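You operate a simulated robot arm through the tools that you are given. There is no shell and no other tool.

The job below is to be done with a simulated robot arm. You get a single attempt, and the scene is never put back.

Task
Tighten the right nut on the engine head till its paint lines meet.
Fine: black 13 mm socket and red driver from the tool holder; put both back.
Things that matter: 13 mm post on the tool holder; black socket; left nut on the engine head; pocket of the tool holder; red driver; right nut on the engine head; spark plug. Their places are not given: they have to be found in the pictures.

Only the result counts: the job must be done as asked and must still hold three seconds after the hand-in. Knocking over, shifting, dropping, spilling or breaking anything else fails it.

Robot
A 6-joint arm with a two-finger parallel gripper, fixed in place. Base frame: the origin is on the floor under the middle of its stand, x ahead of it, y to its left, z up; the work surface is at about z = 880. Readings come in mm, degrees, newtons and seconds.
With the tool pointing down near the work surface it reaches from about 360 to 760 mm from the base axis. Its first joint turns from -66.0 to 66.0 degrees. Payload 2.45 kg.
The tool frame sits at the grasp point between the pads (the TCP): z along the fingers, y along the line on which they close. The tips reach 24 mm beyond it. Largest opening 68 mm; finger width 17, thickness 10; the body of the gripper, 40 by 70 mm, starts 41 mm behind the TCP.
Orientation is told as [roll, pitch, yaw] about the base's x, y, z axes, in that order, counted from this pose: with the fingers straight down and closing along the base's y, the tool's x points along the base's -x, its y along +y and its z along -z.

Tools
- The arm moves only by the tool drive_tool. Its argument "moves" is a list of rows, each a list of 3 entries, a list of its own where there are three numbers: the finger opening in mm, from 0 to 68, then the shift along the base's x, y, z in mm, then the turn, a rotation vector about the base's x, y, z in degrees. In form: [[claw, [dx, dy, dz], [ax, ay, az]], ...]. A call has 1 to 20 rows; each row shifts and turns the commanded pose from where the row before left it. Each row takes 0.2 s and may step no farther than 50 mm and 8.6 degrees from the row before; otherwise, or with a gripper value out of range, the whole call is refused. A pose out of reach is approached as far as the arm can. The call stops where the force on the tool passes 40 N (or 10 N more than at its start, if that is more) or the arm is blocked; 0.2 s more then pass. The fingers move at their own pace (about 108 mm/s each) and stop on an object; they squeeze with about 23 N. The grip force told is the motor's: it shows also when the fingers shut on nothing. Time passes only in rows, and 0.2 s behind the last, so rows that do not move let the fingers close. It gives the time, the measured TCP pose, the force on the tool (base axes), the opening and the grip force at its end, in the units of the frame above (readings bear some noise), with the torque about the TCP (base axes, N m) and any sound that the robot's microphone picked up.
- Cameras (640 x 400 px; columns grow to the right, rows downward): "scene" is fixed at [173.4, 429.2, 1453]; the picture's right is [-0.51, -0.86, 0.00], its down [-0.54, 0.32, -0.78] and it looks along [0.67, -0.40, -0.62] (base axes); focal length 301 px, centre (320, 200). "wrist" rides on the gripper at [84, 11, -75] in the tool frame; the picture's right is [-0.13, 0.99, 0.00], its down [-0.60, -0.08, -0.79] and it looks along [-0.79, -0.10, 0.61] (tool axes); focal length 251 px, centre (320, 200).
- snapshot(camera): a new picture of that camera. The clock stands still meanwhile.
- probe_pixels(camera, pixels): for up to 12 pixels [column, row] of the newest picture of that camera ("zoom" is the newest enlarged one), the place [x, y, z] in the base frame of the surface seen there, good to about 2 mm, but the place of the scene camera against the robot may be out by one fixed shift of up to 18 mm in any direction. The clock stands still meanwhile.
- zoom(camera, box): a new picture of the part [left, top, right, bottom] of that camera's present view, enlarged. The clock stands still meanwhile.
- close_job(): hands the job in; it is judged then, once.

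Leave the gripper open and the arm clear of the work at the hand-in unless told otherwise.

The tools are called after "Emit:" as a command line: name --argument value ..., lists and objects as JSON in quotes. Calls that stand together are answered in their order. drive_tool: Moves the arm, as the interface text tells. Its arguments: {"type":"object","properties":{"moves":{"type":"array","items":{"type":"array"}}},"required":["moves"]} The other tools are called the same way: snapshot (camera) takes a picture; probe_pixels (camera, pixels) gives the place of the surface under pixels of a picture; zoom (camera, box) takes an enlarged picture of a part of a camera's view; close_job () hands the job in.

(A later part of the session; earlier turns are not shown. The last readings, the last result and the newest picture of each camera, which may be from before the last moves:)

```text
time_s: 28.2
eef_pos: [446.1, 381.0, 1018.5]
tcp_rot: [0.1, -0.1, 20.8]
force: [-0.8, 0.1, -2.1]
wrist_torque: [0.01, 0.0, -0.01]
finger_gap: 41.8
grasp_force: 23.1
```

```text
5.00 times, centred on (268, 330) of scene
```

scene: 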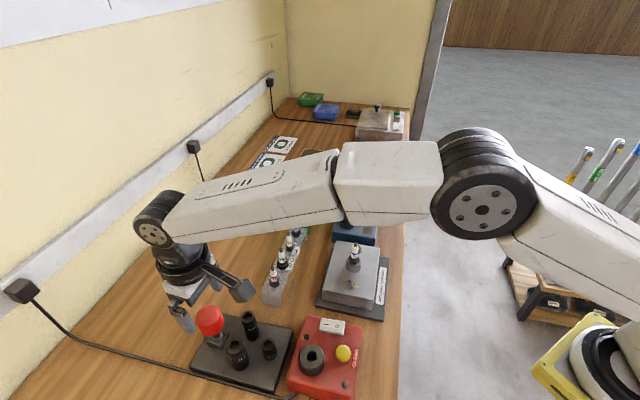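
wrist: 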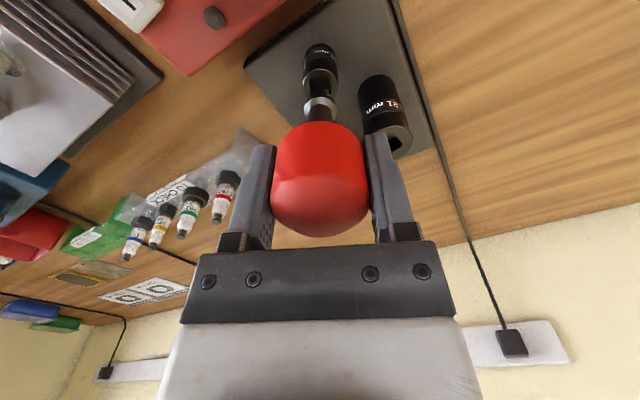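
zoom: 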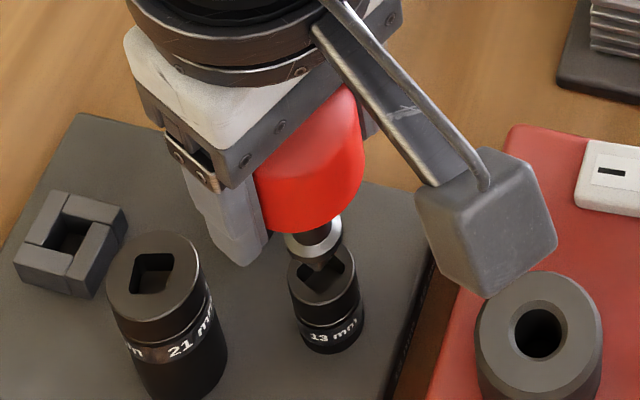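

The bit's front edge and the hole's edge differ by a few degrees still. I'll zoom further for exact slopes.

Emit:
zoom --camera "wrist" --box '[300, 68, 340, 98]'

Emit:
zoom --camera "scene" --box '[256, 330, 288, 354]'

```text
13.33 times, centred on (320, 83) of wrist
```

zoom: 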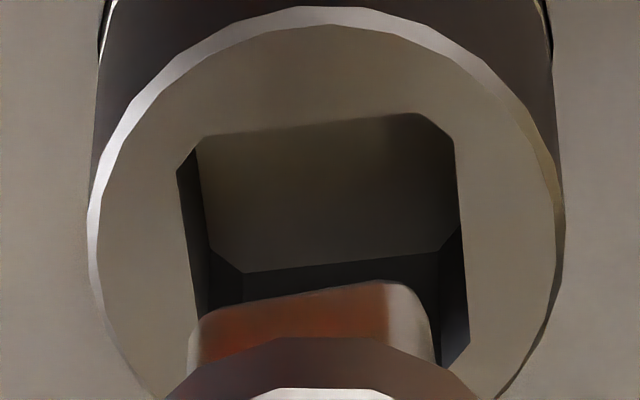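

```text
16.00 times, centred on (272, 342) of scene
```

zoom: 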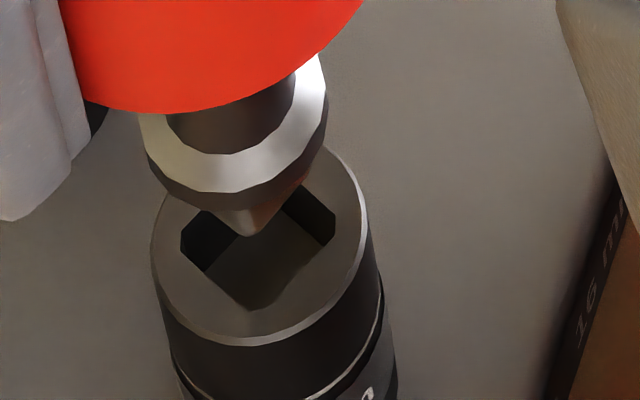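

The slopes now differ by about 2.4°, and the bit is about 0.6 mm to the left of the hole's middle. I'll probe the socket rim again for the other direction. The newest zoom is the scene's, so I re-zoom the wrist first.

Emit:
zoom --camera "wrist" --box '[300, 68, 340, 98]'

Emit:
probe_pixels --camera "zoom" --pixels '[[110, 215], [545, 215], [325, 30], [180, 80], [480, 80], [120, 300], [535, 300], [160, 215], [500, 215], [300, 310], [400, 300], [250, 330]]'

```text
13.33 times, centred on (320, 83) of wrist
```

zoom: 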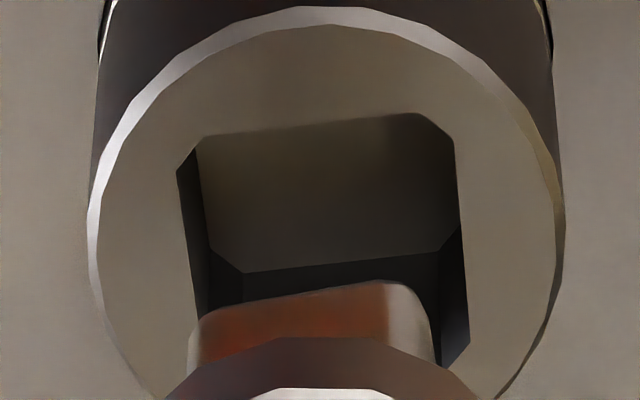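

```text
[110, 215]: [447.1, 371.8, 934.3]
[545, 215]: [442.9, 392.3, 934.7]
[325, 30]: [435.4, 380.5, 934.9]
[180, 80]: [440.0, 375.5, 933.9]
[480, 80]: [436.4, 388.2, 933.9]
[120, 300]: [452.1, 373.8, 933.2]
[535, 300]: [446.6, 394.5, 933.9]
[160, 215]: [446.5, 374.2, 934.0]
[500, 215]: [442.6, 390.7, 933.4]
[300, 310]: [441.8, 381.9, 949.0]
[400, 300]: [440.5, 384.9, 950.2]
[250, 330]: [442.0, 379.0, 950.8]
```

The bit tip is about 70.5 mm below the TCP and centred well fore and aft. I turn −2.4°, shift (−0.14,+0.58), and go down to just about contact height (TCP ≈1006).

Emit:
drive_tool --moves '[[30, [-0.14, 0.58, 0], [0, 0, -2.4]], [30, [0, 0, -6], [0, 0, 0]], [30, [0, 0, -3], [0, 0, 0]], [30, [0, 0, -2], [0, 0, 0]], [30, [0, 0, 0], [0, 0, 0]]]'

Emit:
zoom --camera "wrist" --box '[296, 78, 344, 108]'

Emit:
zoom --camera "scene" --box '[256, 330, 288, 354]'

```text
time_s: 29.4
eef_pos: [447.0, 383.7, 1006.9]
tcp_rot: [0.1, 0.0, 18.5]
force: [1.2, 0.3, -2.1]
wrist_torque: [-0.04, -0.01, 0.0]
finger_gap: 41.5
grasp_force: 23.0
```

```text
13.33 times, centred on (320, 93) of wrist
```

zoom: 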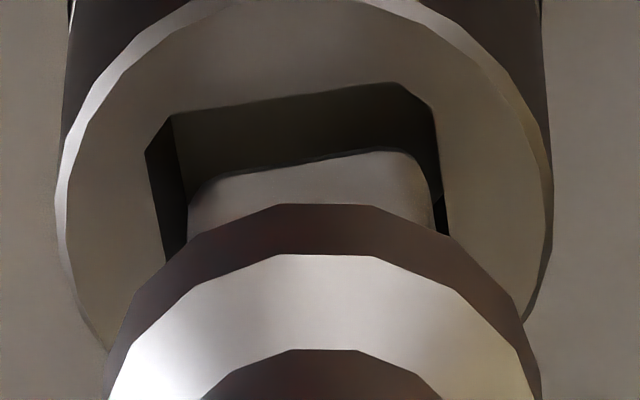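

```text
16.00 times, centred on (272, 342) of scene
```

zoom: 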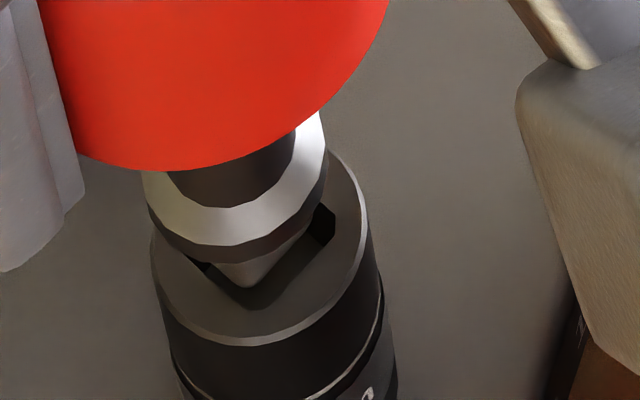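

The hole is about 13 mm wide and the bit about 11 mm. Both views show the bit needs a shift of about (−0.9,−1.0) mm and about −2° more yaw. I apply that and look again.

Emit:
drive_tool --moves '[[30, [-0.9, -1.0, 0], [0, 0, -2.0]], [30, [0, 0, 0], [0, 0, 0]]]'

Emit:
zoom --camera "wrist" --box '[296, 78, 344, 108]'

Emit:
zoom --camera "scene" --box '[256, 330, 288, 354]'

```text
time_s: 30.0
eef_pos: [444.6, 382.0, 1007.5]
tcp_rot: [0.0, 0.1, 16.4]
force: [-0.2, 0.2, -1.7]
wrist_torque: [0.02, 0.01, 0.02]
finger_gap: 41.5
grasp_force: 22.4
```

```text
13.33 times, centred on (320, 93) of wrist
```

zoom: 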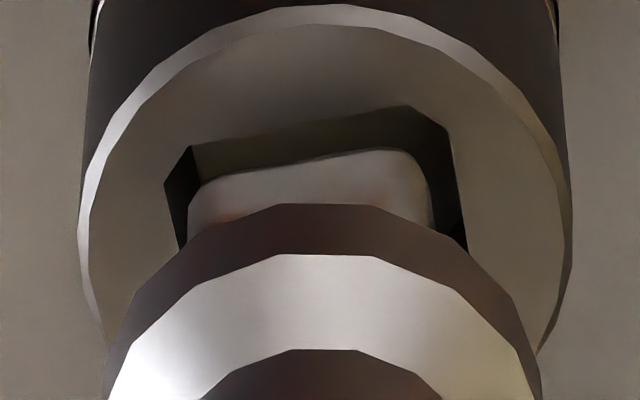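

```text
16.00 times, centred on (272, 342) of scene
```

zoom: 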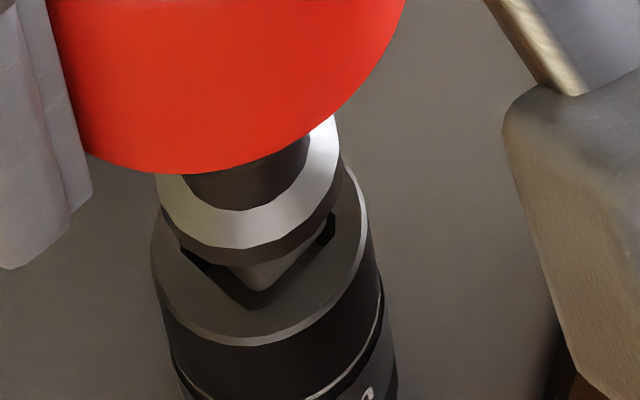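

The bit is nearly centred in the hole in both views. I make a small fix of (−0.05,+0.25) and +1°, then lower in 1 mm rows while watching the force.

Emit:
drive_tool --moves '[[30, [-0.05, 0.25, -1], [0, 0, 1.0]], [30, [0, 0, -1], [0, 0, 0]], [30, [0, 0, -1], [0, 0, 0]], [30, [0, 0, -1], [0, 0, 0]], [30, [0, 0, -1], [0, 0, 0]]]'

Emit:
zoom --camera "wrist" --box '[296, 78, 344, 108]'

Emit:
zoom --camera "scene" --box '[256, 330, 288, 354]'

```text
time_s: 31.2
eef_pos: [444.0, 381.2, 1002.7]
tcp_rot: [0.1, -0.1, 17.4]
force: [1.2, 0.0, -1.5]
wrist_torque: [0.01, 0.01, 0.02]
finger_gap: 41.3
grasp_force: 22.8
```

```text
13.33 times, centred on (320, 93) of wrist
```

zoom: 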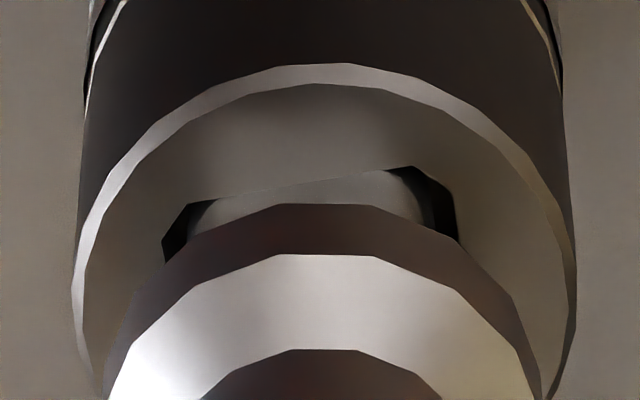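

```text
16.00 times, centred on (272, 342) of scene
```

zoom: 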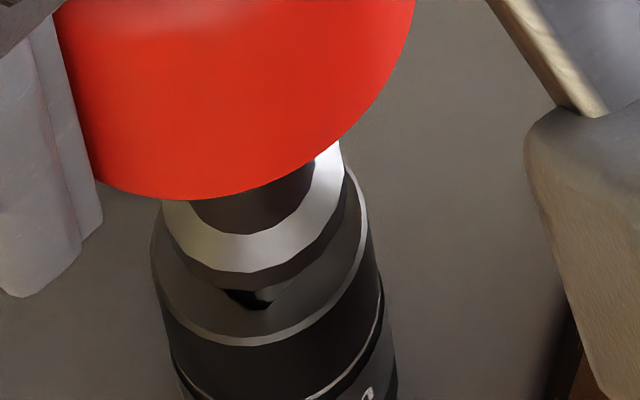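

The bit has entered the hole, sitting close to the front side. I shift it by about (+0.7,+0.2) and keep going down in 1 mm rows.

Emit:
drive_tool --moves '[[30, [0.6, 0.2, 0], [0, 0, 0]], [30, [0, 0, -1], [0, 0, 0]], [30, [0, 0, -1], [0, 0, 0]], [30, [0, 0, -1], [0, 0, 0]], [30, [0, 0, -1], [0, 0, 0]]]'

Emit:
zoom --camera "wrist" --box '[296, 78, 344, 108]'

Emit:
zoom --camera "scene" --box '[256, 330, 288, 354]'

```text
time_s: 32.4
eef_pos: [446.7, 382.1, 998.7]
tcp_rot: [0.2, 0.0, 17.4]
force: [-1.2, 0.3, -2.3]
wrist_torque: [-0.04, 0.0, 0.02]
finger_gap: 41.5
grasp_force: 23.1
```

```text
13.33 times, centred on (320, 93) of wrist
```

zoom: 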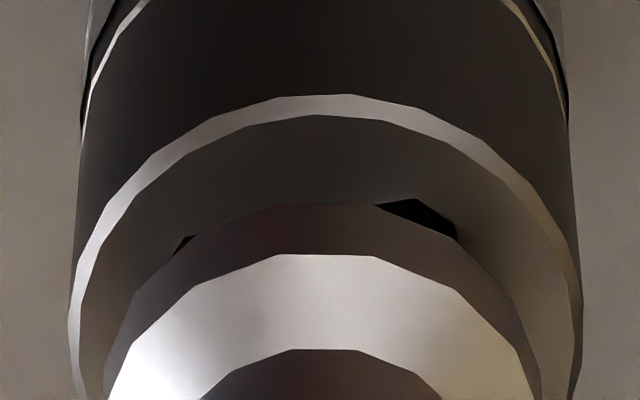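

```text
16.00 times, centred on (272, 342) of scene
```

zoom: 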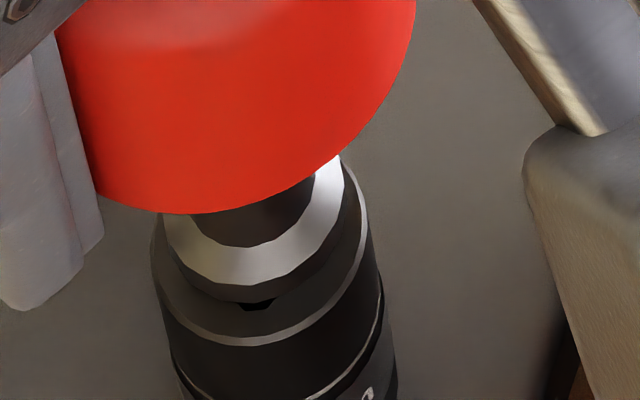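

There's no resisting force and the collar is closing on the socket's top. I continue down in 1 mm rows until it seats or clicks.

Emit:
drive_tool --moves '[[30, [0, 0, -1], [0, 0, 0]], [30, [0, 0, -1], [0, 0, 0]], [30, [0, 0, -1], [0, 0, 0]], [30, [0, 0, -1], [0, 0, 0]]]'

Emit:
zoom --camera "scene" --box '[256, 330, 288, 354]'

```text
time_s: 33.4
eef_pos: [445.6, 383.2, 995.1]
tcp_rot: [0.2, 0.0, 17.4]
force: [-0.1, -0.1, -2.8]
wrist_torque: [-0.01, 0.04, -0.01]
finger_gap: 41.5
grasp_force: 22.5
```

```text
16.00 times, centred on (272, 342) of scene
```

zoom: 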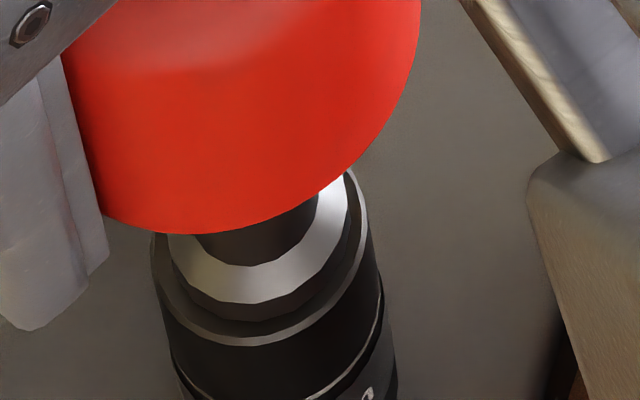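

It's nearly seated. I press down a bit more, still in 1 mm rows.

Emit:
drive_tool --moves '[[30, [0, 0, -1], [0, 0, 0]], [30, [0, 0, -1], [0, 0, 0]]]'

```text
time_s: 34.0
eef_pos: [446.0, 383.4, 993.9]
tcp_rot: [0.1, 0.0, 17.4]
force: [-3.2, -1.9, 6.5]
wrist_torque: [-0.17, 0.16, -0.05]
finger_gap: 41.7
grasp_force: 23.0
```

It touches, with 6.5 N up. I press a little further to latch the bit if there's a detent.

Emit:
drive_tool --moves '[[30, [0, 0, -0.7], [0, 0, 0]], [30, [0, 0, -0.7], [0, 0, 0]]]'

```text
time_s: 34.6
eef_pos: [446.6, 383.5, 994.0]
tcp_rot: [0.1, -0.1, 17.4]
force: [-5.5, -6.4, 24.9]
wrist_torque: [-0.53, 0.37, -0.01]
finger_gap: 41.4
grasp_force: 23.1
```

It's firmly seated at 25 N. I now lift 8 mm slowly and look whether the socket comes along.

Emit:
drive_tool --moves '[[30, [0, 0, 2], [0, 0, 0]], [30, [0, 0, 2], [0, 0, 0]], [30, [0, 0, 3], [0, 0, 0]], [30, [0, 0, 3], [0, 0, 0]], [30, [0, 0, 0], [0, 0, 0]]]'

Emit:
zoom --camera "scene" --box '[240, 320, 304, 368]'

Emit:
zoom --camera "wrist" --box '[280, 60, 360, 110]'

```text
time_s: 35.8
eef_pos: [445.4, 382.9, 1001.4]
tcp_rot: [0.1, 0.2, 17.4]
force: [0.6, -0.4, -1.4]
wrist_torque: [-0.01, -0.02, -0.01]
finger_gap: 41.2
grasp_force: 23.6
```

```text
8.33 times, centred on (272, 344) of scene
```

zoom: 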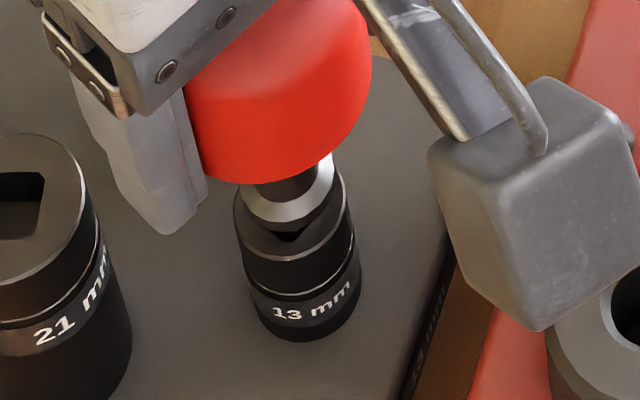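

```text
8.00 times, centred on (320, 85) of wrist
```

zoom: 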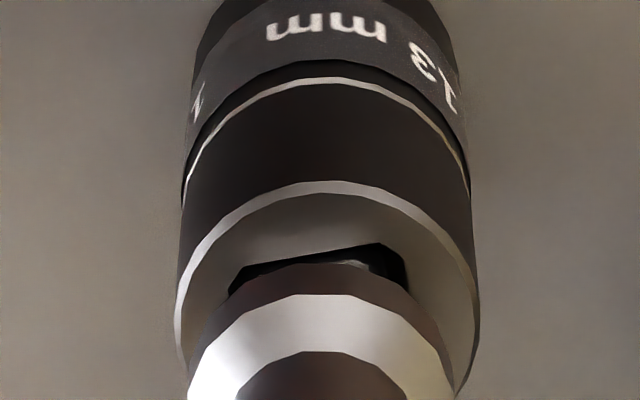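

The socket stays on its post, so there's no latch between the driver and the socket. I'll handle them separately: first put the driver back in its pocket, then carry the socket to the nut, then fetch the driver again. I raise it and go back above the pocket using the recorded offsets.

Emit:
drive_tool --moves '[[30, [0, 0, 27.2], [0, 0, 0]], [30, [0, 0, 27.2], [0, 0, 0]], [30, [24.53, 24.49, 0], [0, 0, 8.3]], [30, [24.53, 24.49, 0], [0, 0, 8.3]], [30, [24.53, 24.49, 0], [0, 0, 8.3]], [30, [0, 0, -30], [0, 0, 0]], [30, [0, 0, -20], [0, 0, 0]], [30, [0, 0, 0], [0, 0, 0]]]'

Emit:
snapshot --camera "wrist"

Emit:
zoom --camera "wrist" --box '[280, 50, 360, 110]'

Emit:
zoom --camera "scene" --box '[190, 310, 254, 358]'

```text
time_s: 37.6
eef_pos: [519.7, 456.4, 1006.2]
tcp_rot: [0.1, 0.0, 42.3]
force: [-0.1, -0.9, -1.4]
wrist_torque: [0.02, 0.02, 0.01]
finger_gap: 41.4
grasp_force: 22.8
```

```text
taken
```

wrist: 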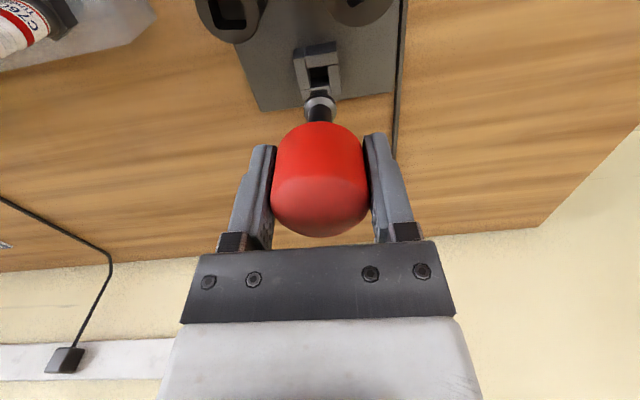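

```text
6.67 times, centred on (320, 80) of wrist
```

zoom: 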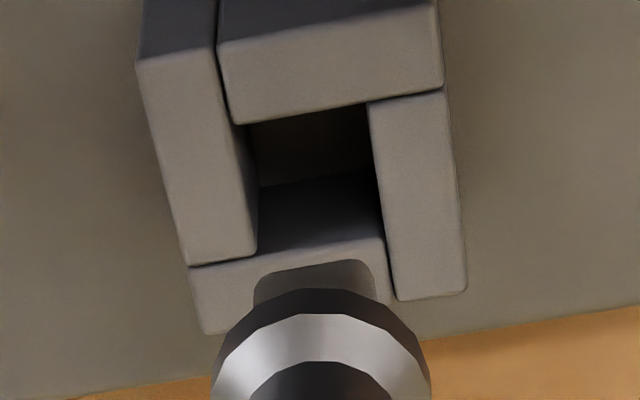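

```text
8.33 times, centred on (222, 334) of scene
```

zoom: 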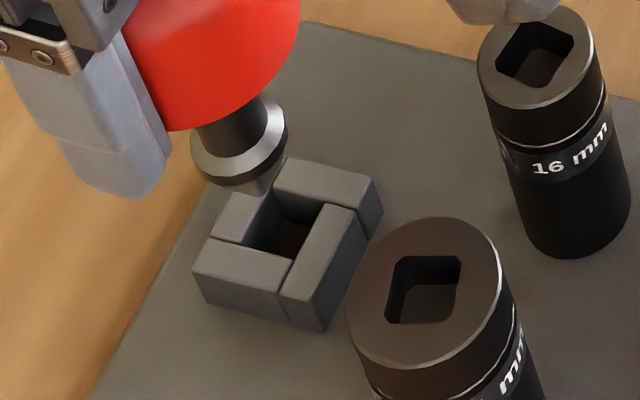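

The bit looks aligned with the pocket. I go down another 21 mm so that its tip is just above the block's top and look again.

Emit:
drive_tool --moves '[[30, [0, 0, -10], [0, 0, 0]], [30, [0, 0, -11], [0, 0, 0]], [30, [0, 0, 0], [0, 0, 0]]]'

Emit:
zoom --camera "wrist" --box '[280, 60, 360, 110]'

Emit:
zoom --camera "scene" --box '[190, 310, 254, 358]'

```text
time_s: 38.4
eef_pos: [519.3, 456.9, 984.4]
tcp_rot: [0.1, 0.0, 42.3]
force: [-0.2, 0.6, -1.7]
wrist_torque: [0.04, -0.01, -0.03]
finger_gap: 41.1
grasp_force: 23.1
```

```text
8.00 times, centred on (320, 85) of wrist
```

zoom: 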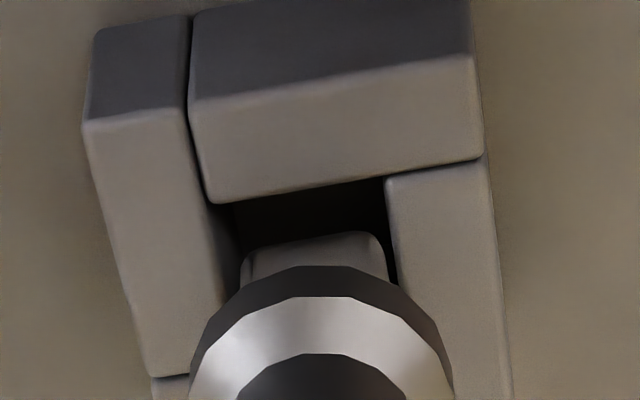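

```text
8.33 times, centred on (222, 334) of scene
```

zoom: 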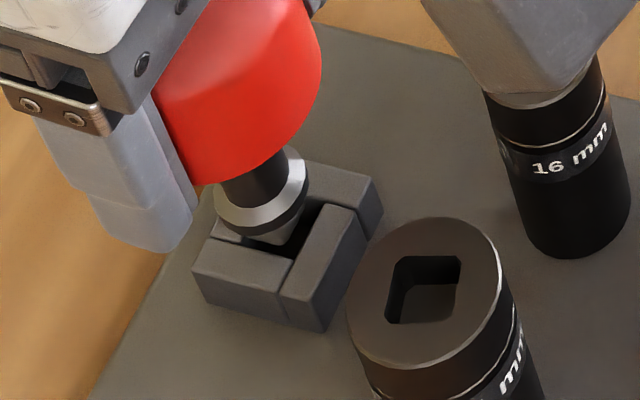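

The bit is within the pocket's opening in both views. I lower in 2 mm rows until it seats.

Emit:
drive_tool --moves '[[30, [0, 0, -3], [0, 0, 0]], [30, [0, 0, -3], [0, 0, 0]], [30, [0, 0, -3], [0, 0, 0]], [30, [0, 0, -3], [0, 0, 0]]]'

Emit:
drive_tool --moves '[[30, [0, 0, -1], [0, 0, 0]], [30, [0, 0, -0.7], [0, 0, 0]]]'

Emit:
zoom --camera "scene" --box '[190, 310, 254, 358]'

```text
time_s: 39.4
eef_pos: [519.5, 456.4, 972.3]
tcp_rot: [0.2, 0.0, 42.3]
force: [-0.3, -0.1, -1.7]
wrist_torque: [-0.02, 0.02, 0.0]
finger_gap: 41.7
grasp_force: 22.9
```

```text
time_s: 40.0
eef_pos: [519.7, 456.1, 972.0]
tcp_rot: [0.2, 0.1, 42.3]
force: [0.0, 0.4, -1.4]
wrist_torque: [-0.03, -0.02, -0.02]
finger_gap: 41.8
grasp_force: 23.0
```

```text
8.33 times, centred on (222, 334) of scene
```

zoom: 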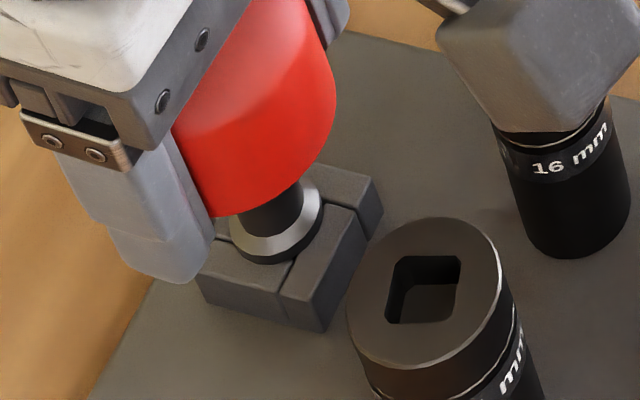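

There's no contact force yet. I lower another 1 mm in small rows.

Emit:
drive_tool --moves '[[30, [0, 0, -0.5], [0, 0, 0]], [30, [0, 0, -0.5], [0, 0, 0]], [30, [0, 0, 0], [0, 0, 0]]]'

```text
time_s: 40.8
eef_pos: [518.2, 456.8, 968.7]
tcp_rot: [0.1, -0.1, 42.3]
force: [-2.4, -0.6, 4.3]
wrist_torque: [0.0, 0.04, 0.01]
finger_gap: 41.5
grasp_force: 22.4
```

It's seated, with light contact. I open the fingers and hold still to let it settle.

Emit:
drive_tool --moves '[[46, [0, 0, 0], [0, 0, 0]], [56, [0, 0, 0], [0, 0, 0]], [68, [0, 0, 0], [0, 0, 0]], [68, [0, 0, 0], [0, 0, 0]]]'

Emit:
snapshot --camera "wrist"

Emit:
zoom --camera "scene" --box '[180, 290, 276, 362]'

```text
time_s: 41.8
eef_pos: [519.3, 456.2, 970.1]
tcp_rot: [0.2, 0.0, 42.3]
force: [-0.1, -0.1, 0.5]
wrist_torque: [-0.01, -0.01, 0.0]
finger_gap: 67.8
grasp_force: 0.1
```

```text
taken
```

wrist: 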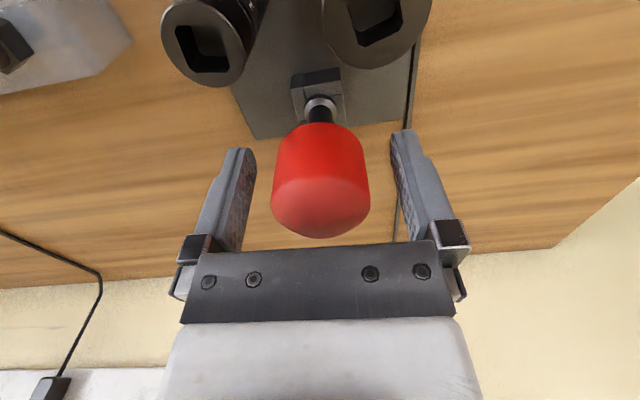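

```text
5.56 times, centred on (228, 326) of scene
```

zoom: 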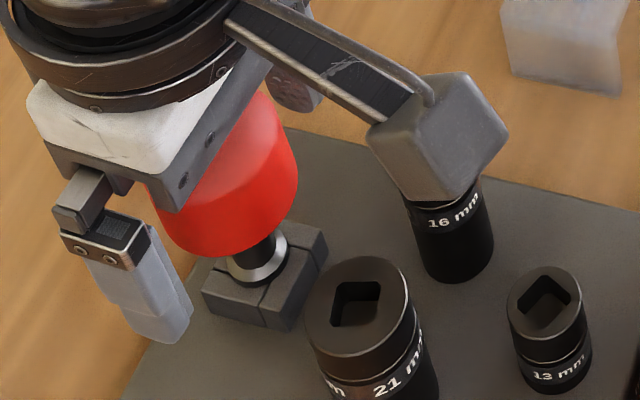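

The driver is back in its pocket. I raise clear, narrow the fingers to 42 mm, and go above the 13 mm socket at yaw 17°.

Emit:
drive_tool --moves '[[68, [0, 0, 30], [0, 0, 0]], [68, [0, 0, 30], [0, 0, 0]], [60, [-24.5, -24.5, 0], [0, 0, -8.3]], [50, [-24.5, -24.5, 0], [0, 0, -8.3]], [42, [-24.5, -24.5, 0], [0, 0, -8.3]], [42, [0, 0, -30], [0, 0, 0]], [42, [0, 0, 0], [0, 0, 0]]]'

Emit:
snapshot --camera "wrist"

Emit:
zoom --camera "scene" --box '[180, 290, 356, 400]'

```text
time_s: 43.4
eef_pos: [445.9, 383.6, 999.4]
tcp_rot: [0.1, 0.0, 17.4]
force: [-0.7, -0.9, -1.2]
wrist_torque: [-0.02, -0.04, 0.01]
finger_gap: 41.9
grasp_force: 0.0
```

```text
taken
```

wrist: 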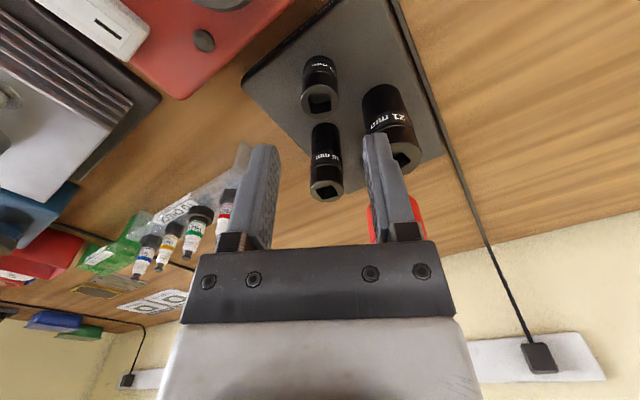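

```text
3.64 times, centred on (268, 345) of scene
```

zoom: 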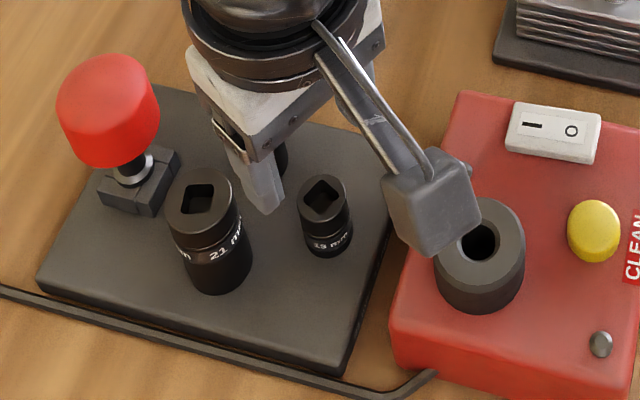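

The socket is centred between the fingers at column 321. Before going down I'll check the height of the grey cylinder on the red box under the camera, and the tops of the neighbouring sockets.

Emit:
probe_pixels --camera "zoom" --pixels '[[505, 225], [460, 250], [430, 210], [220, 180], [190, 215], [325, 180], [595, 220], [380, 330], [330, 300], [440, 130]]'

Emit:
probe_pixels --camera "wrist" --pixels '[[318, 100], [305, 90], [337, 90], [320, 186], [333, 186], [312, 182], [388, 150], [410, 155], [395, 166], [300, 110], [345, 110]]'

```text
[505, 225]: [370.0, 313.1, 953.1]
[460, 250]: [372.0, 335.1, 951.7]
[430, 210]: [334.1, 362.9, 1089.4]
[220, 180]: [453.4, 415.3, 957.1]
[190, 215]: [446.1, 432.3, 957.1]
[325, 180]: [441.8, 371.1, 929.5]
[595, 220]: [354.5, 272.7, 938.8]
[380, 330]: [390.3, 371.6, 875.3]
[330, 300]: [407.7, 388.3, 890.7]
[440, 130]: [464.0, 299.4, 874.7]
```

```text
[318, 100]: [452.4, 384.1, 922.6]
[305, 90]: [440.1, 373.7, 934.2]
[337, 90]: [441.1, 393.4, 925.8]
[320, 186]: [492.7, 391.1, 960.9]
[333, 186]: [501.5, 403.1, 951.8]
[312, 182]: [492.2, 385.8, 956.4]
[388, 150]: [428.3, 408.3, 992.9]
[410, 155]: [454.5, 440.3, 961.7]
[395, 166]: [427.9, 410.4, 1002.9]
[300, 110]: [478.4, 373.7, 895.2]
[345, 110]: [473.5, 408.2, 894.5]
```

The neighbouring tops are at about 957–961 and the gripper body will stay at about 967, so it clears. I go down around the socket to TCP z≈926.

Emit:
drive_tool --moves '[[42, [0, 0, -25], [0, 0, 0]], [42, [0, 0, -25], [0, 0, 0]], [42, [0, 0, -15], [0, 0, 0]], [42, [0, 0, -9], [0, 0, 0]], [42, [0, 0, 0], [0, 0, 0]]]'

Emit:
snapshot --camera "wrist"

Emit:
zoom --camera "scene" --box '[220, 300, 332, 370]'

```text
time_s: 44.6
eef_pos: [444.9, 382.4, 926.6]
tcp_rot: [0.3, 0.0, 17.4]
force: [-0.6, 0.0, -0.2]
wrist_torque: [-0.02, -0.02, -0.01]
finger_gap: 41.9
grasp_force: 0.0
```

```text
taken
```

wrist: 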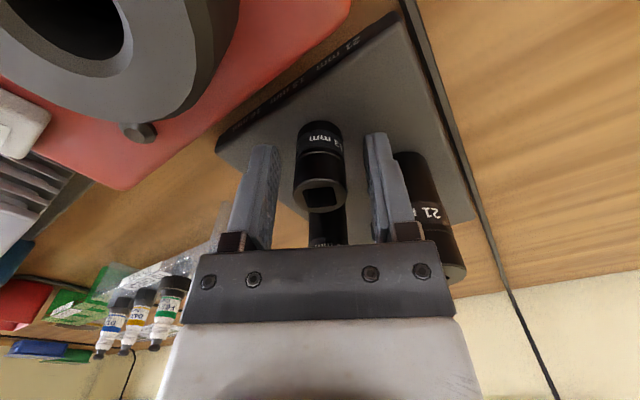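

```text
5.71 times, centred on (276, 335) of scene
```

zoom: 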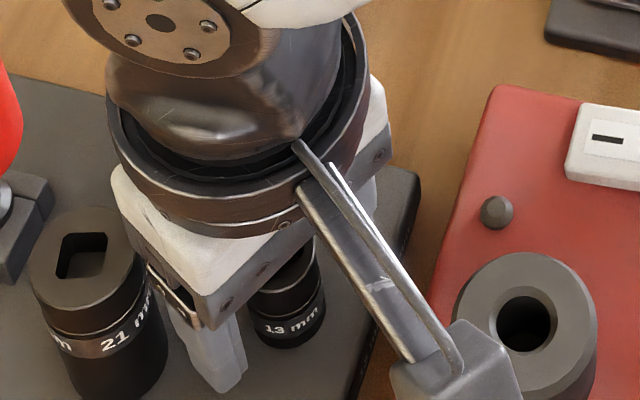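

The socket is centred between the fingers. I close on it.

Emit:
drive_tool --moves '[[30, [0, 0, 0], [0, 0, 0]], [22, [0, 0, 0], [0, 0, 0]], [12, [0, 0, 0], [0, 0, 0]], [12, [0, 0, 0], [0, 0, 0]], [12, [0, 0, 0], [0, 0, 0]]]'

```text
time_s: 45.8
eef_pos: [445.0, 382.8, 926.7]
tcp_rot: [0.0, 0.0, 17.4]
force: [-0.1, 0.1, 0.8]
wrist_torque: [-0.01, 0.02, 0.02]
finger_gap: 22.8
grasp_force: 23.2
```

The socket is gripped at 22.8 mm. I lift it straight up slowly, 60 mm.

Emit:
drive_tool --moves '[[12, [0, 0, 3], [0, 0, 0]], [12, [0, 0, 5], [0, 0, 0]], [12, [0, 0, 7], [0, 0, 0]], [12, [0, 0, 10], [0, 0, 0]], [12, [0, 0, 15], [0, 0, 0]], [12, [0, 0, 20], [0, 0, 0]], [12, [0, 0, 0], [0, 0, 0]]]'

Emit:
snapshot --camera "wrist"

Emit:
zoom --camera "scene" --box '[220, 290, 332, 360]'

```text
time_s: 47.4
eef_pos: [446.0, 381.5, 986.8]
tcp_rot: [0.1, -0.1, 17.4]
force: [-0.8, 0.4, -0.9]
wrist_torque: [0.0, 0.01, 0.02]
finger_gap: 22.7
grasp_force: 22.7
```

```text
taken
```

wrist: 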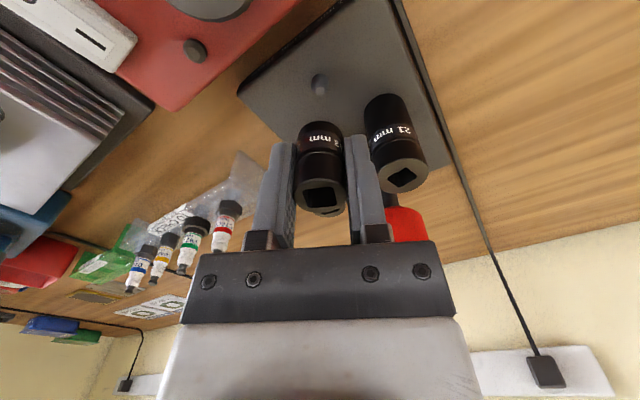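

```text
5.71 times, centred on (276, 325) of scene
```

zoom: 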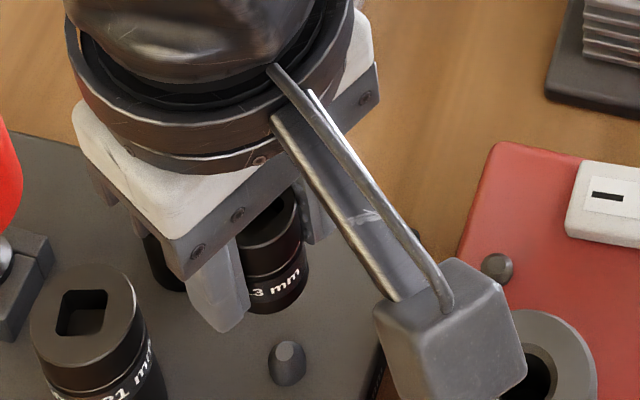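

The socket came off. The post is visible in the wrist view at about (319,82), and I'll zoom on it and on the socket.

Emit:
zoom --camera "wrist" --box '[303, 66, 335, 98]'

Emit:
probe_pixels --camera "wrist" --pixels '[[319.5, 93], [319, 76], [312, 84], [327, 84], [319.5, 89]]'

Emit:
zoom --camera "wrist" --box '[272, 110, 368, 220]'

```text
12.50 times, centred on (319, 82) of wrist
```

zoom: 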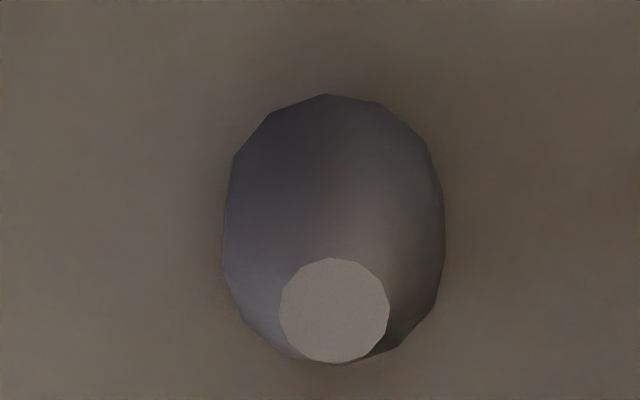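

```text
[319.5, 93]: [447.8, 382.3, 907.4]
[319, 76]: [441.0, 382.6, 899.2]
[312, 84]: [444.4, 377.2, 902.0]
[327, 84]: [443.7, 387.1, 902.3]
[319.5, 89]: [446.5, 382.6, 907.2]
```

```text
3.64 times, centred on (320, 165) of wrist
```

zoom: 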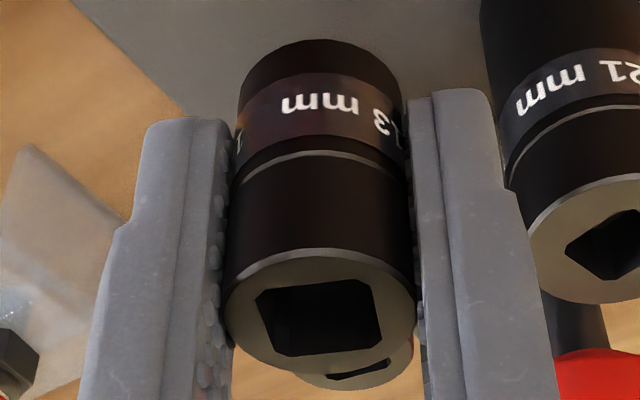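

The post is a round cone, so the socket's hex yaw isn't given by it. To learn the hex orientation I'll raise the socket well clear and tilt the tool so that the scene camera can see the socket's underside.

Emit:
drive_tool --moves '[[12, [0, 0, 45], [0, 0, 0]], [12, [0, 0, 45], [0, 0, 0]], [12, [0, 0, 45], [0, 0, 0]], [12, [0, -45, 15], [0, 0, 0]], [12, [0, -45, 15], [0, 0, 0]], [12, [0, -40, 10], [0, 0, 0]], [12, [0, 0, 0], [4.28, 7.22, 0]], [12, [0, 0, 0], [4.28, 7.22, 0]], [12, [0, 0, 0], [4.28, 7.22, 0]], [12, [0, 0, 0], [4.28, 7.22, 0]], [12, [0, 0, 0], [0, 0, 0]]]'

Emit:
snapshot --camera "scene"

```text
time_s: 49.8
eef_pos: [446.2, 253.3, 1162.1]
tcp_rot: [26.6, 21.7, 22.6]
force: [-0.1, -0.2, -1.4]
wrist_torque: [0.01, 0.01, 0.0]
finger_gap: 22.9
grasp_force: 23.9
```

```text
taken
```

scene: 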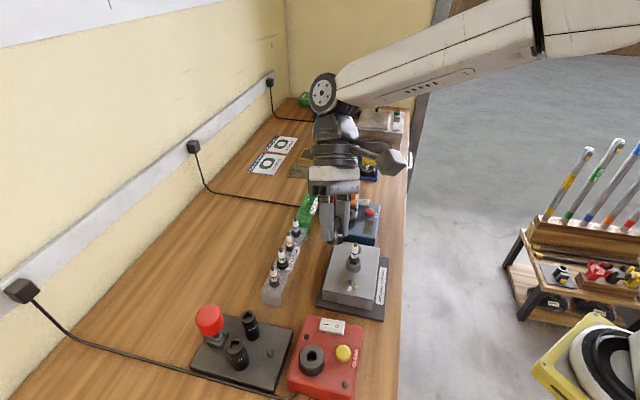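

The tilt works. I continue 35° further in the same direction.

Emit:
drive_tool --moves '[[12, [0, 0, 0], [4.28, 7.22, 0]], [12, [0, 0, 0], [4.28, 7.22, 0]], [12, [0, 0, 0], [4.28, 7.22, 0]], [12, [0, 0, 0], [4.28, 7.22, 0]], [12, [0, 0, 0], [0, 0, 0]]]'

Emit:
snapshot --camera "scene"

```text
time_s: 51.0
eef_pos: [446.3, 252.1, 1161.5]
tcp_rot: [60.8, 37.9, 40.1]
force: [-0.2, 0.0, -0.4]
wrist_torque: [0.0, -0.01, -0.01]
finger_gap: 22.7
grasp_force: 22.7
```

```text
taken
```

scene: 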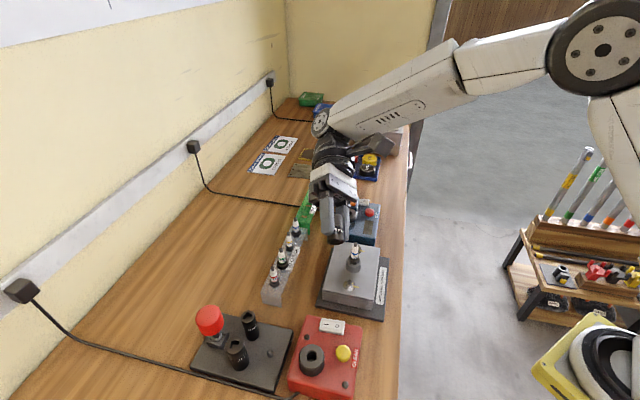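

The underside is starting to show at about (335,235). I'll zoom there.

Emit:
zoom --camera "scene" --box '[303, 205, 367, 255]'

```text
8.00 times, centred on (335, 230) of scene
```

zoom: 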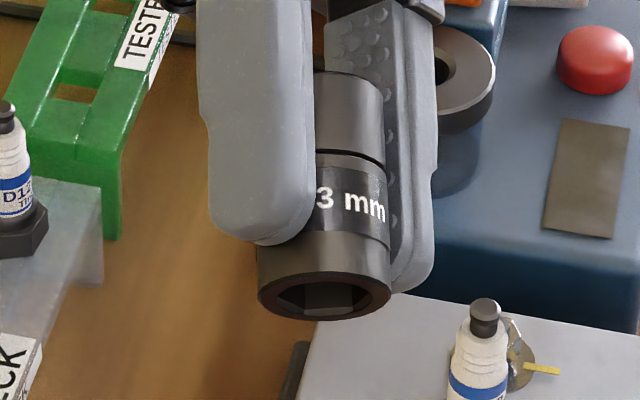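

The hex opening is coming into view. I tilt another 25° for a better look.

Emit:
drive_tool --moves '[[12, [0, 0, 0], [4.28, 7.22, 0]], [12, [0, 0, 0], [4.28, 7.22, 0]], [12, [0, 0, 0], [4.28, 7.22, 0]], [12, [0, 0, 0], [0, 0, 0]]]'

Emit:
zoom --camera "scene" --box '[303, 195, 383, 245]'

```text
time_s: 52.0
eef_pos: [414.4, 270.9, 1140.2]
tcp_rot: [92.3, 41.8, 59.9]
force: [-0.2, 0.5, -1.4]
wrist_torque: [0.01, -0.01, -0.01]
finger_gap: 23.0
grasp_force: 23.1
out of reach, approached as far as the arm can: row 3
```

```text
8.00 times, centred on (343, 220) of scene
```

zoom: 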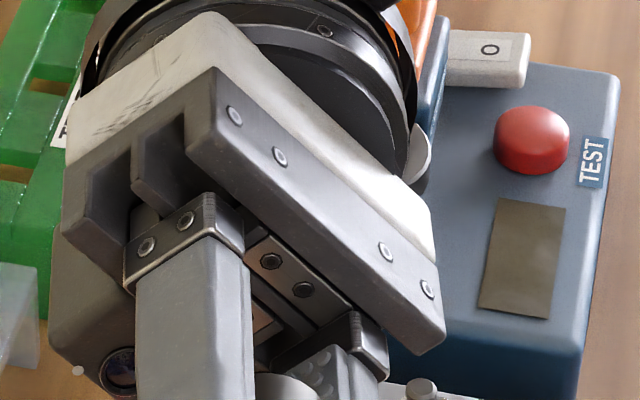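

The last row was out of reach, so the arm stopped short and shifted a bit. I'll look at the scene to see the socket from here.

Emit:
snapshot --camera "scene"

Emit:
zoom --camera "scene" --box '[303, 235, 383, 285]'

```text
taken
```

scene: 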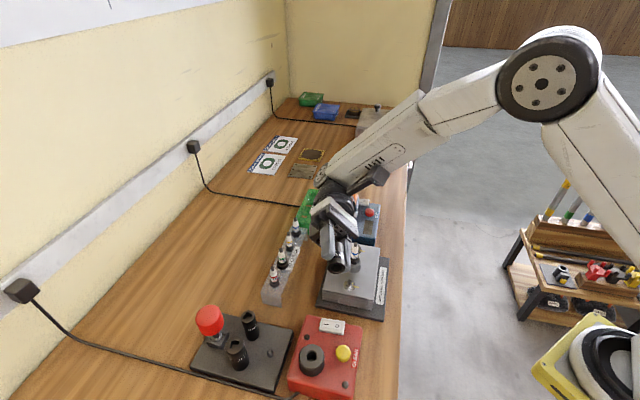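

```text
8.00 times, centred on (343, 260) of scene
```

zoom: 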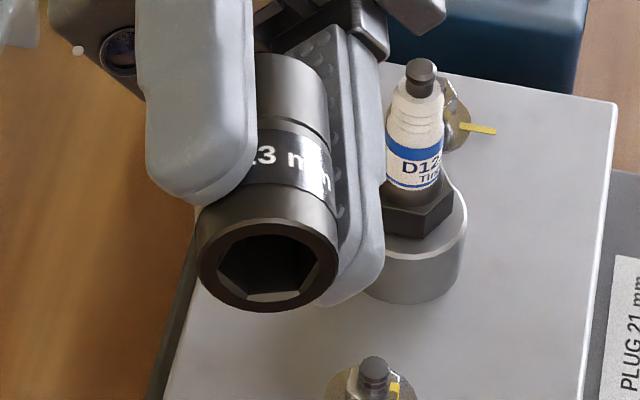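

The hex opening is clearly visible now. I'll zoom in closely on it.

Emit:
zoom --camera "scene" --box '[324.5, 261.25, 348.5, 276.25]'

Emit:
zoom --camera "wrist" --box '[272, 110, 368, 220]'

```text
16.00 times, centred on (336, 269) of scene
```

zoom: 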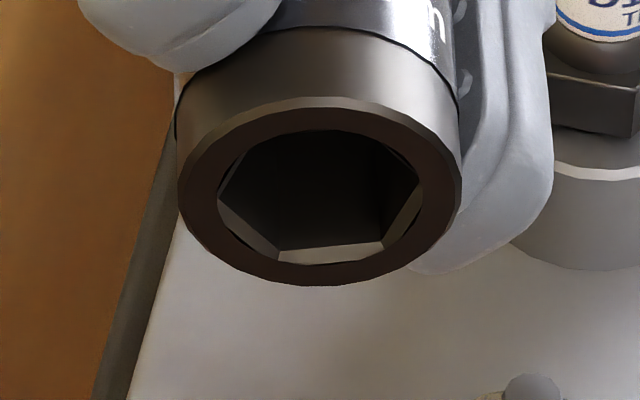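

```text
3.64 times, centred on (320, 165) of wrist
```

zoom: 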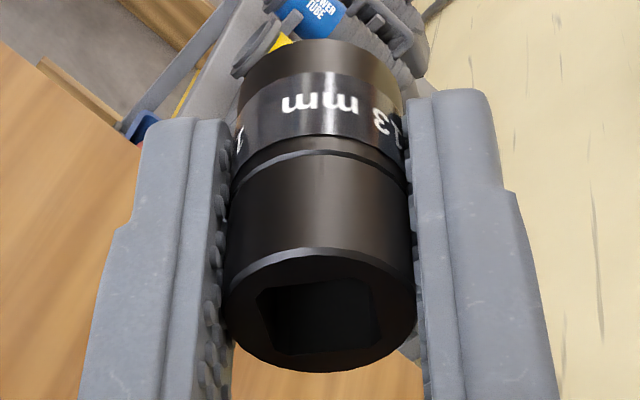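

The hex opening's vertices work out to about 26° (mod 60) in the tool frame. That means the hex flats are aligned with the square hole's sides, at about 20° (mod 60) when the tool yaw is 17.4°. The nut's flats are at about 17.6°, so a tool yaw of about 15.5° should fit. I now tilt back upright.

Emit:
drive_tool --moves '[[12, [0, 0, 0], [-4.28, -7.22, 0]], [12, [0, 0, 0], [-4.28, -7.22, 0]], [12, [0, 0, 0], [-4.28, -7.22, 0]], [12, [0, 0, 0], [-4.28, -7.22, 0]], [12, [0, 0, 0], [-4.28, -7.22, 0]], [12, [0, 0, 0], [-4.28, -7.22, 0]], [12, [0, 0, 0], [-4.28, -7.22, 0]], [12, [0, 0, 0], [-4.28, -7.22, 0]], [12, [0, 0, 0], [-4.28, -7.22, 0]], [12, [0, 0, 0], [-4.28, -7.22, 0]], [12, [0, 0, 0], [0, 0, 0]]]'

```text
time_s: 54.4
eef_pos: [414.6, 269.7, 1140.1]
tcp_rot: [6.3, 5.5, 17.7]
force: [-0.7, 0.7, -1.1]
wrist_torque: [-0.02, 0.01, -0.02]
finger_gap: 22.8
grasp_force: 23.0
```

About 8.4° of tilt is left. I remove it with one more row and read the pose.

Emit:
drive_tool --moves '[[12, [0, 0, 0], [-4.33, -7.16, 0]], [12, [0, 0, 0], [0, 0, 0]]]'

```text
time_s: 55.0
eef_pos: [416.2, 270.7, 1140.6]
tcp_rot: [-0.1, 0.0, 17.4]
force: [-0.7, 0.3, -0.5]
wrist_torque: [0.0, 0.0, -0.02]
finger_gap: 22.8
grasp_force: 23.3
```

Upright again at yaw 17.4°. I carry the socket to above the right nut (544.5,120.3) at z≈1060, turning to yaw 15.5°.

Emit:
drive_tool --moves '[[12, [25.8, -30, -16], [0, 0, -1.9]], [12, [25.8, -30, -16], [0, 0, 0]], [12, [25.8, -30, -16], [0, 0, 0]], [12, [25.8, -30, -16], [0, 0, 0]], [12, [25.8, -30.2, -16], [0, 0, 0]], [12, [0, 0, 0], [0, 0, 0]]]'

Emit:
drive_tool --moves '[[12, [0, 0, 0], [0, 0, 0]]]'

Emit:
snapshot --camera "wrist"

Emit:
snapshot --camera "scene"

```text
time_s: 56.4
eef_pos: [544.9, 120.9, 1060.6]
tcp_rot: [0.2, 0.1, 15.6]
force: [0.6, 0.2, -0.2]
wrist_torque: [-0.01, -0.01, -0.01]
finger_gap: 23.0
grasp_force: 22.9
```

```text
time_s: 56.8
eef_pos: [544.5, 121.4, 1061.0]
tcp_rot: [0.0, 0.1, 15.5]
force: [0.6, 0.3, -0.4]
wrist_torque: [0.02, 0.0, -0.01]
finger_gap: 22.7
grasp_force: 23.4
```

```text
taken
```

wrist: 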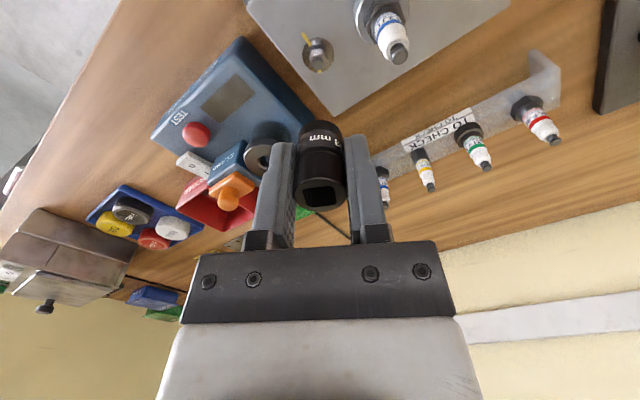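

```text
taken
```

scene: 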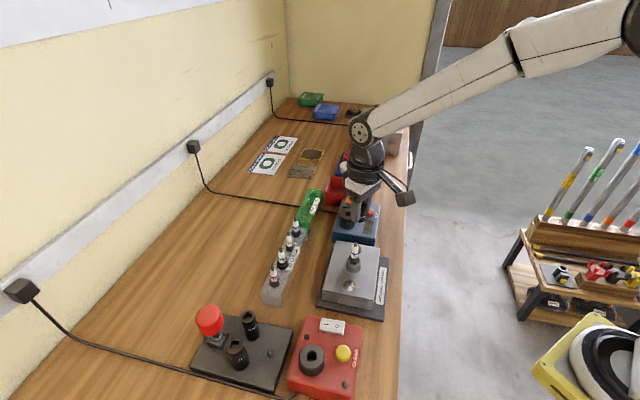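

The nut is at about (318,58) in the wrist view. I'll zoom there and probe it from this heading.

Emit:
zoom --camera "wrist" --box '[298, 35, 338, 75]'

```text
10.00 times, centred on (318, 55) of wrist
```

zoom: 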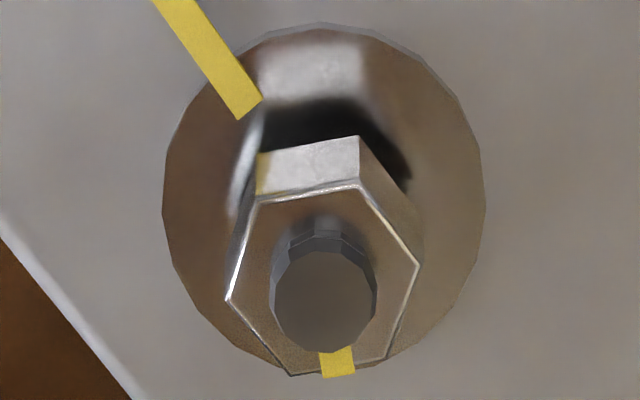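

From this view the nut's flats match the socket's to within about 1°. The nut sits about (−0.6,−1.5) mm from the socket's axis. I correct that and go down to TCP≈990, leaving the socket's bottom about 10 mm above the stud.

Emit:
drive_tool --moves '[[12, [-0.6, -1.5, -10], [0, 0, 0]], [12, [0, 0, -20], [0, 0, 0]], [12, [0, 0, -20], [0, 0, 0]], [12, [0, 0, -20], [0, 0, 0]], [12, [0, 0, 0], [0, 0, 0]]]'

Emit:
snapshot --camera "wrist"

Emit:
zoom --camera "wrist" --box '[290, 70, 354, 110]'

Emit:
zoom --camera "scene" --box '[316, 200, 396, 250]'

```text
time_s: 58.0
eef_pos: [543.4, 119.0, 990.3]
tcp_rot: [0.1, 0.1, 15.5]
force: [0.6, -0.5, -0.9]
wrist_torque: [0.04, 0.02, 0.0]
finger_gap: 22.9
grasp_force: 23.1
```

```text
taken
```

wrist: 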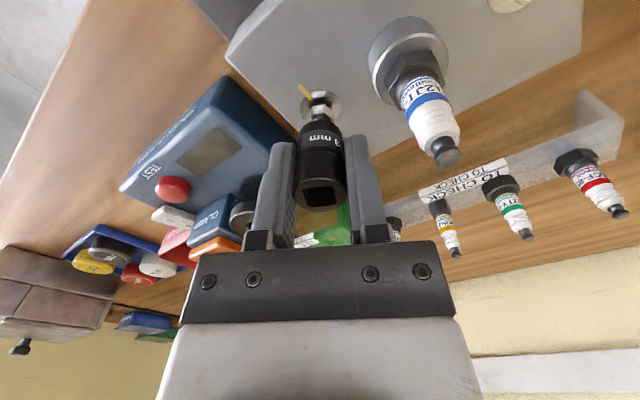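

```text
10.00 times, centred on (322, 90) of wrist
```

zoom: 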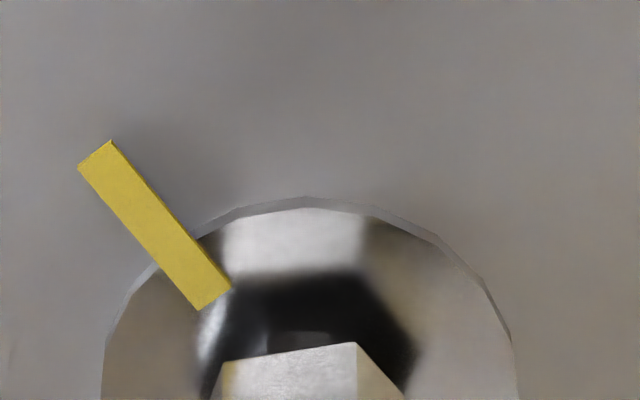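

```text
8.00 times, centred on (356, 225) of scene
```

zoom: 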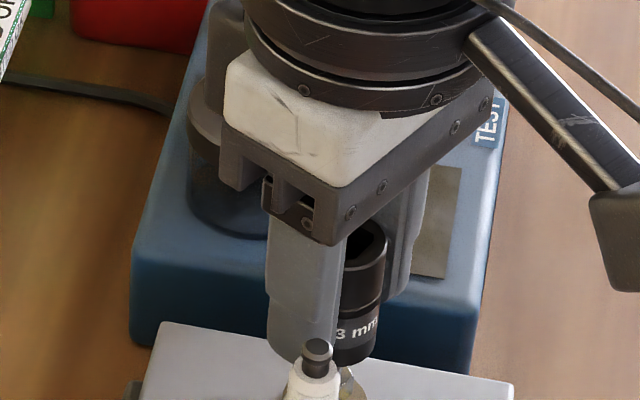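

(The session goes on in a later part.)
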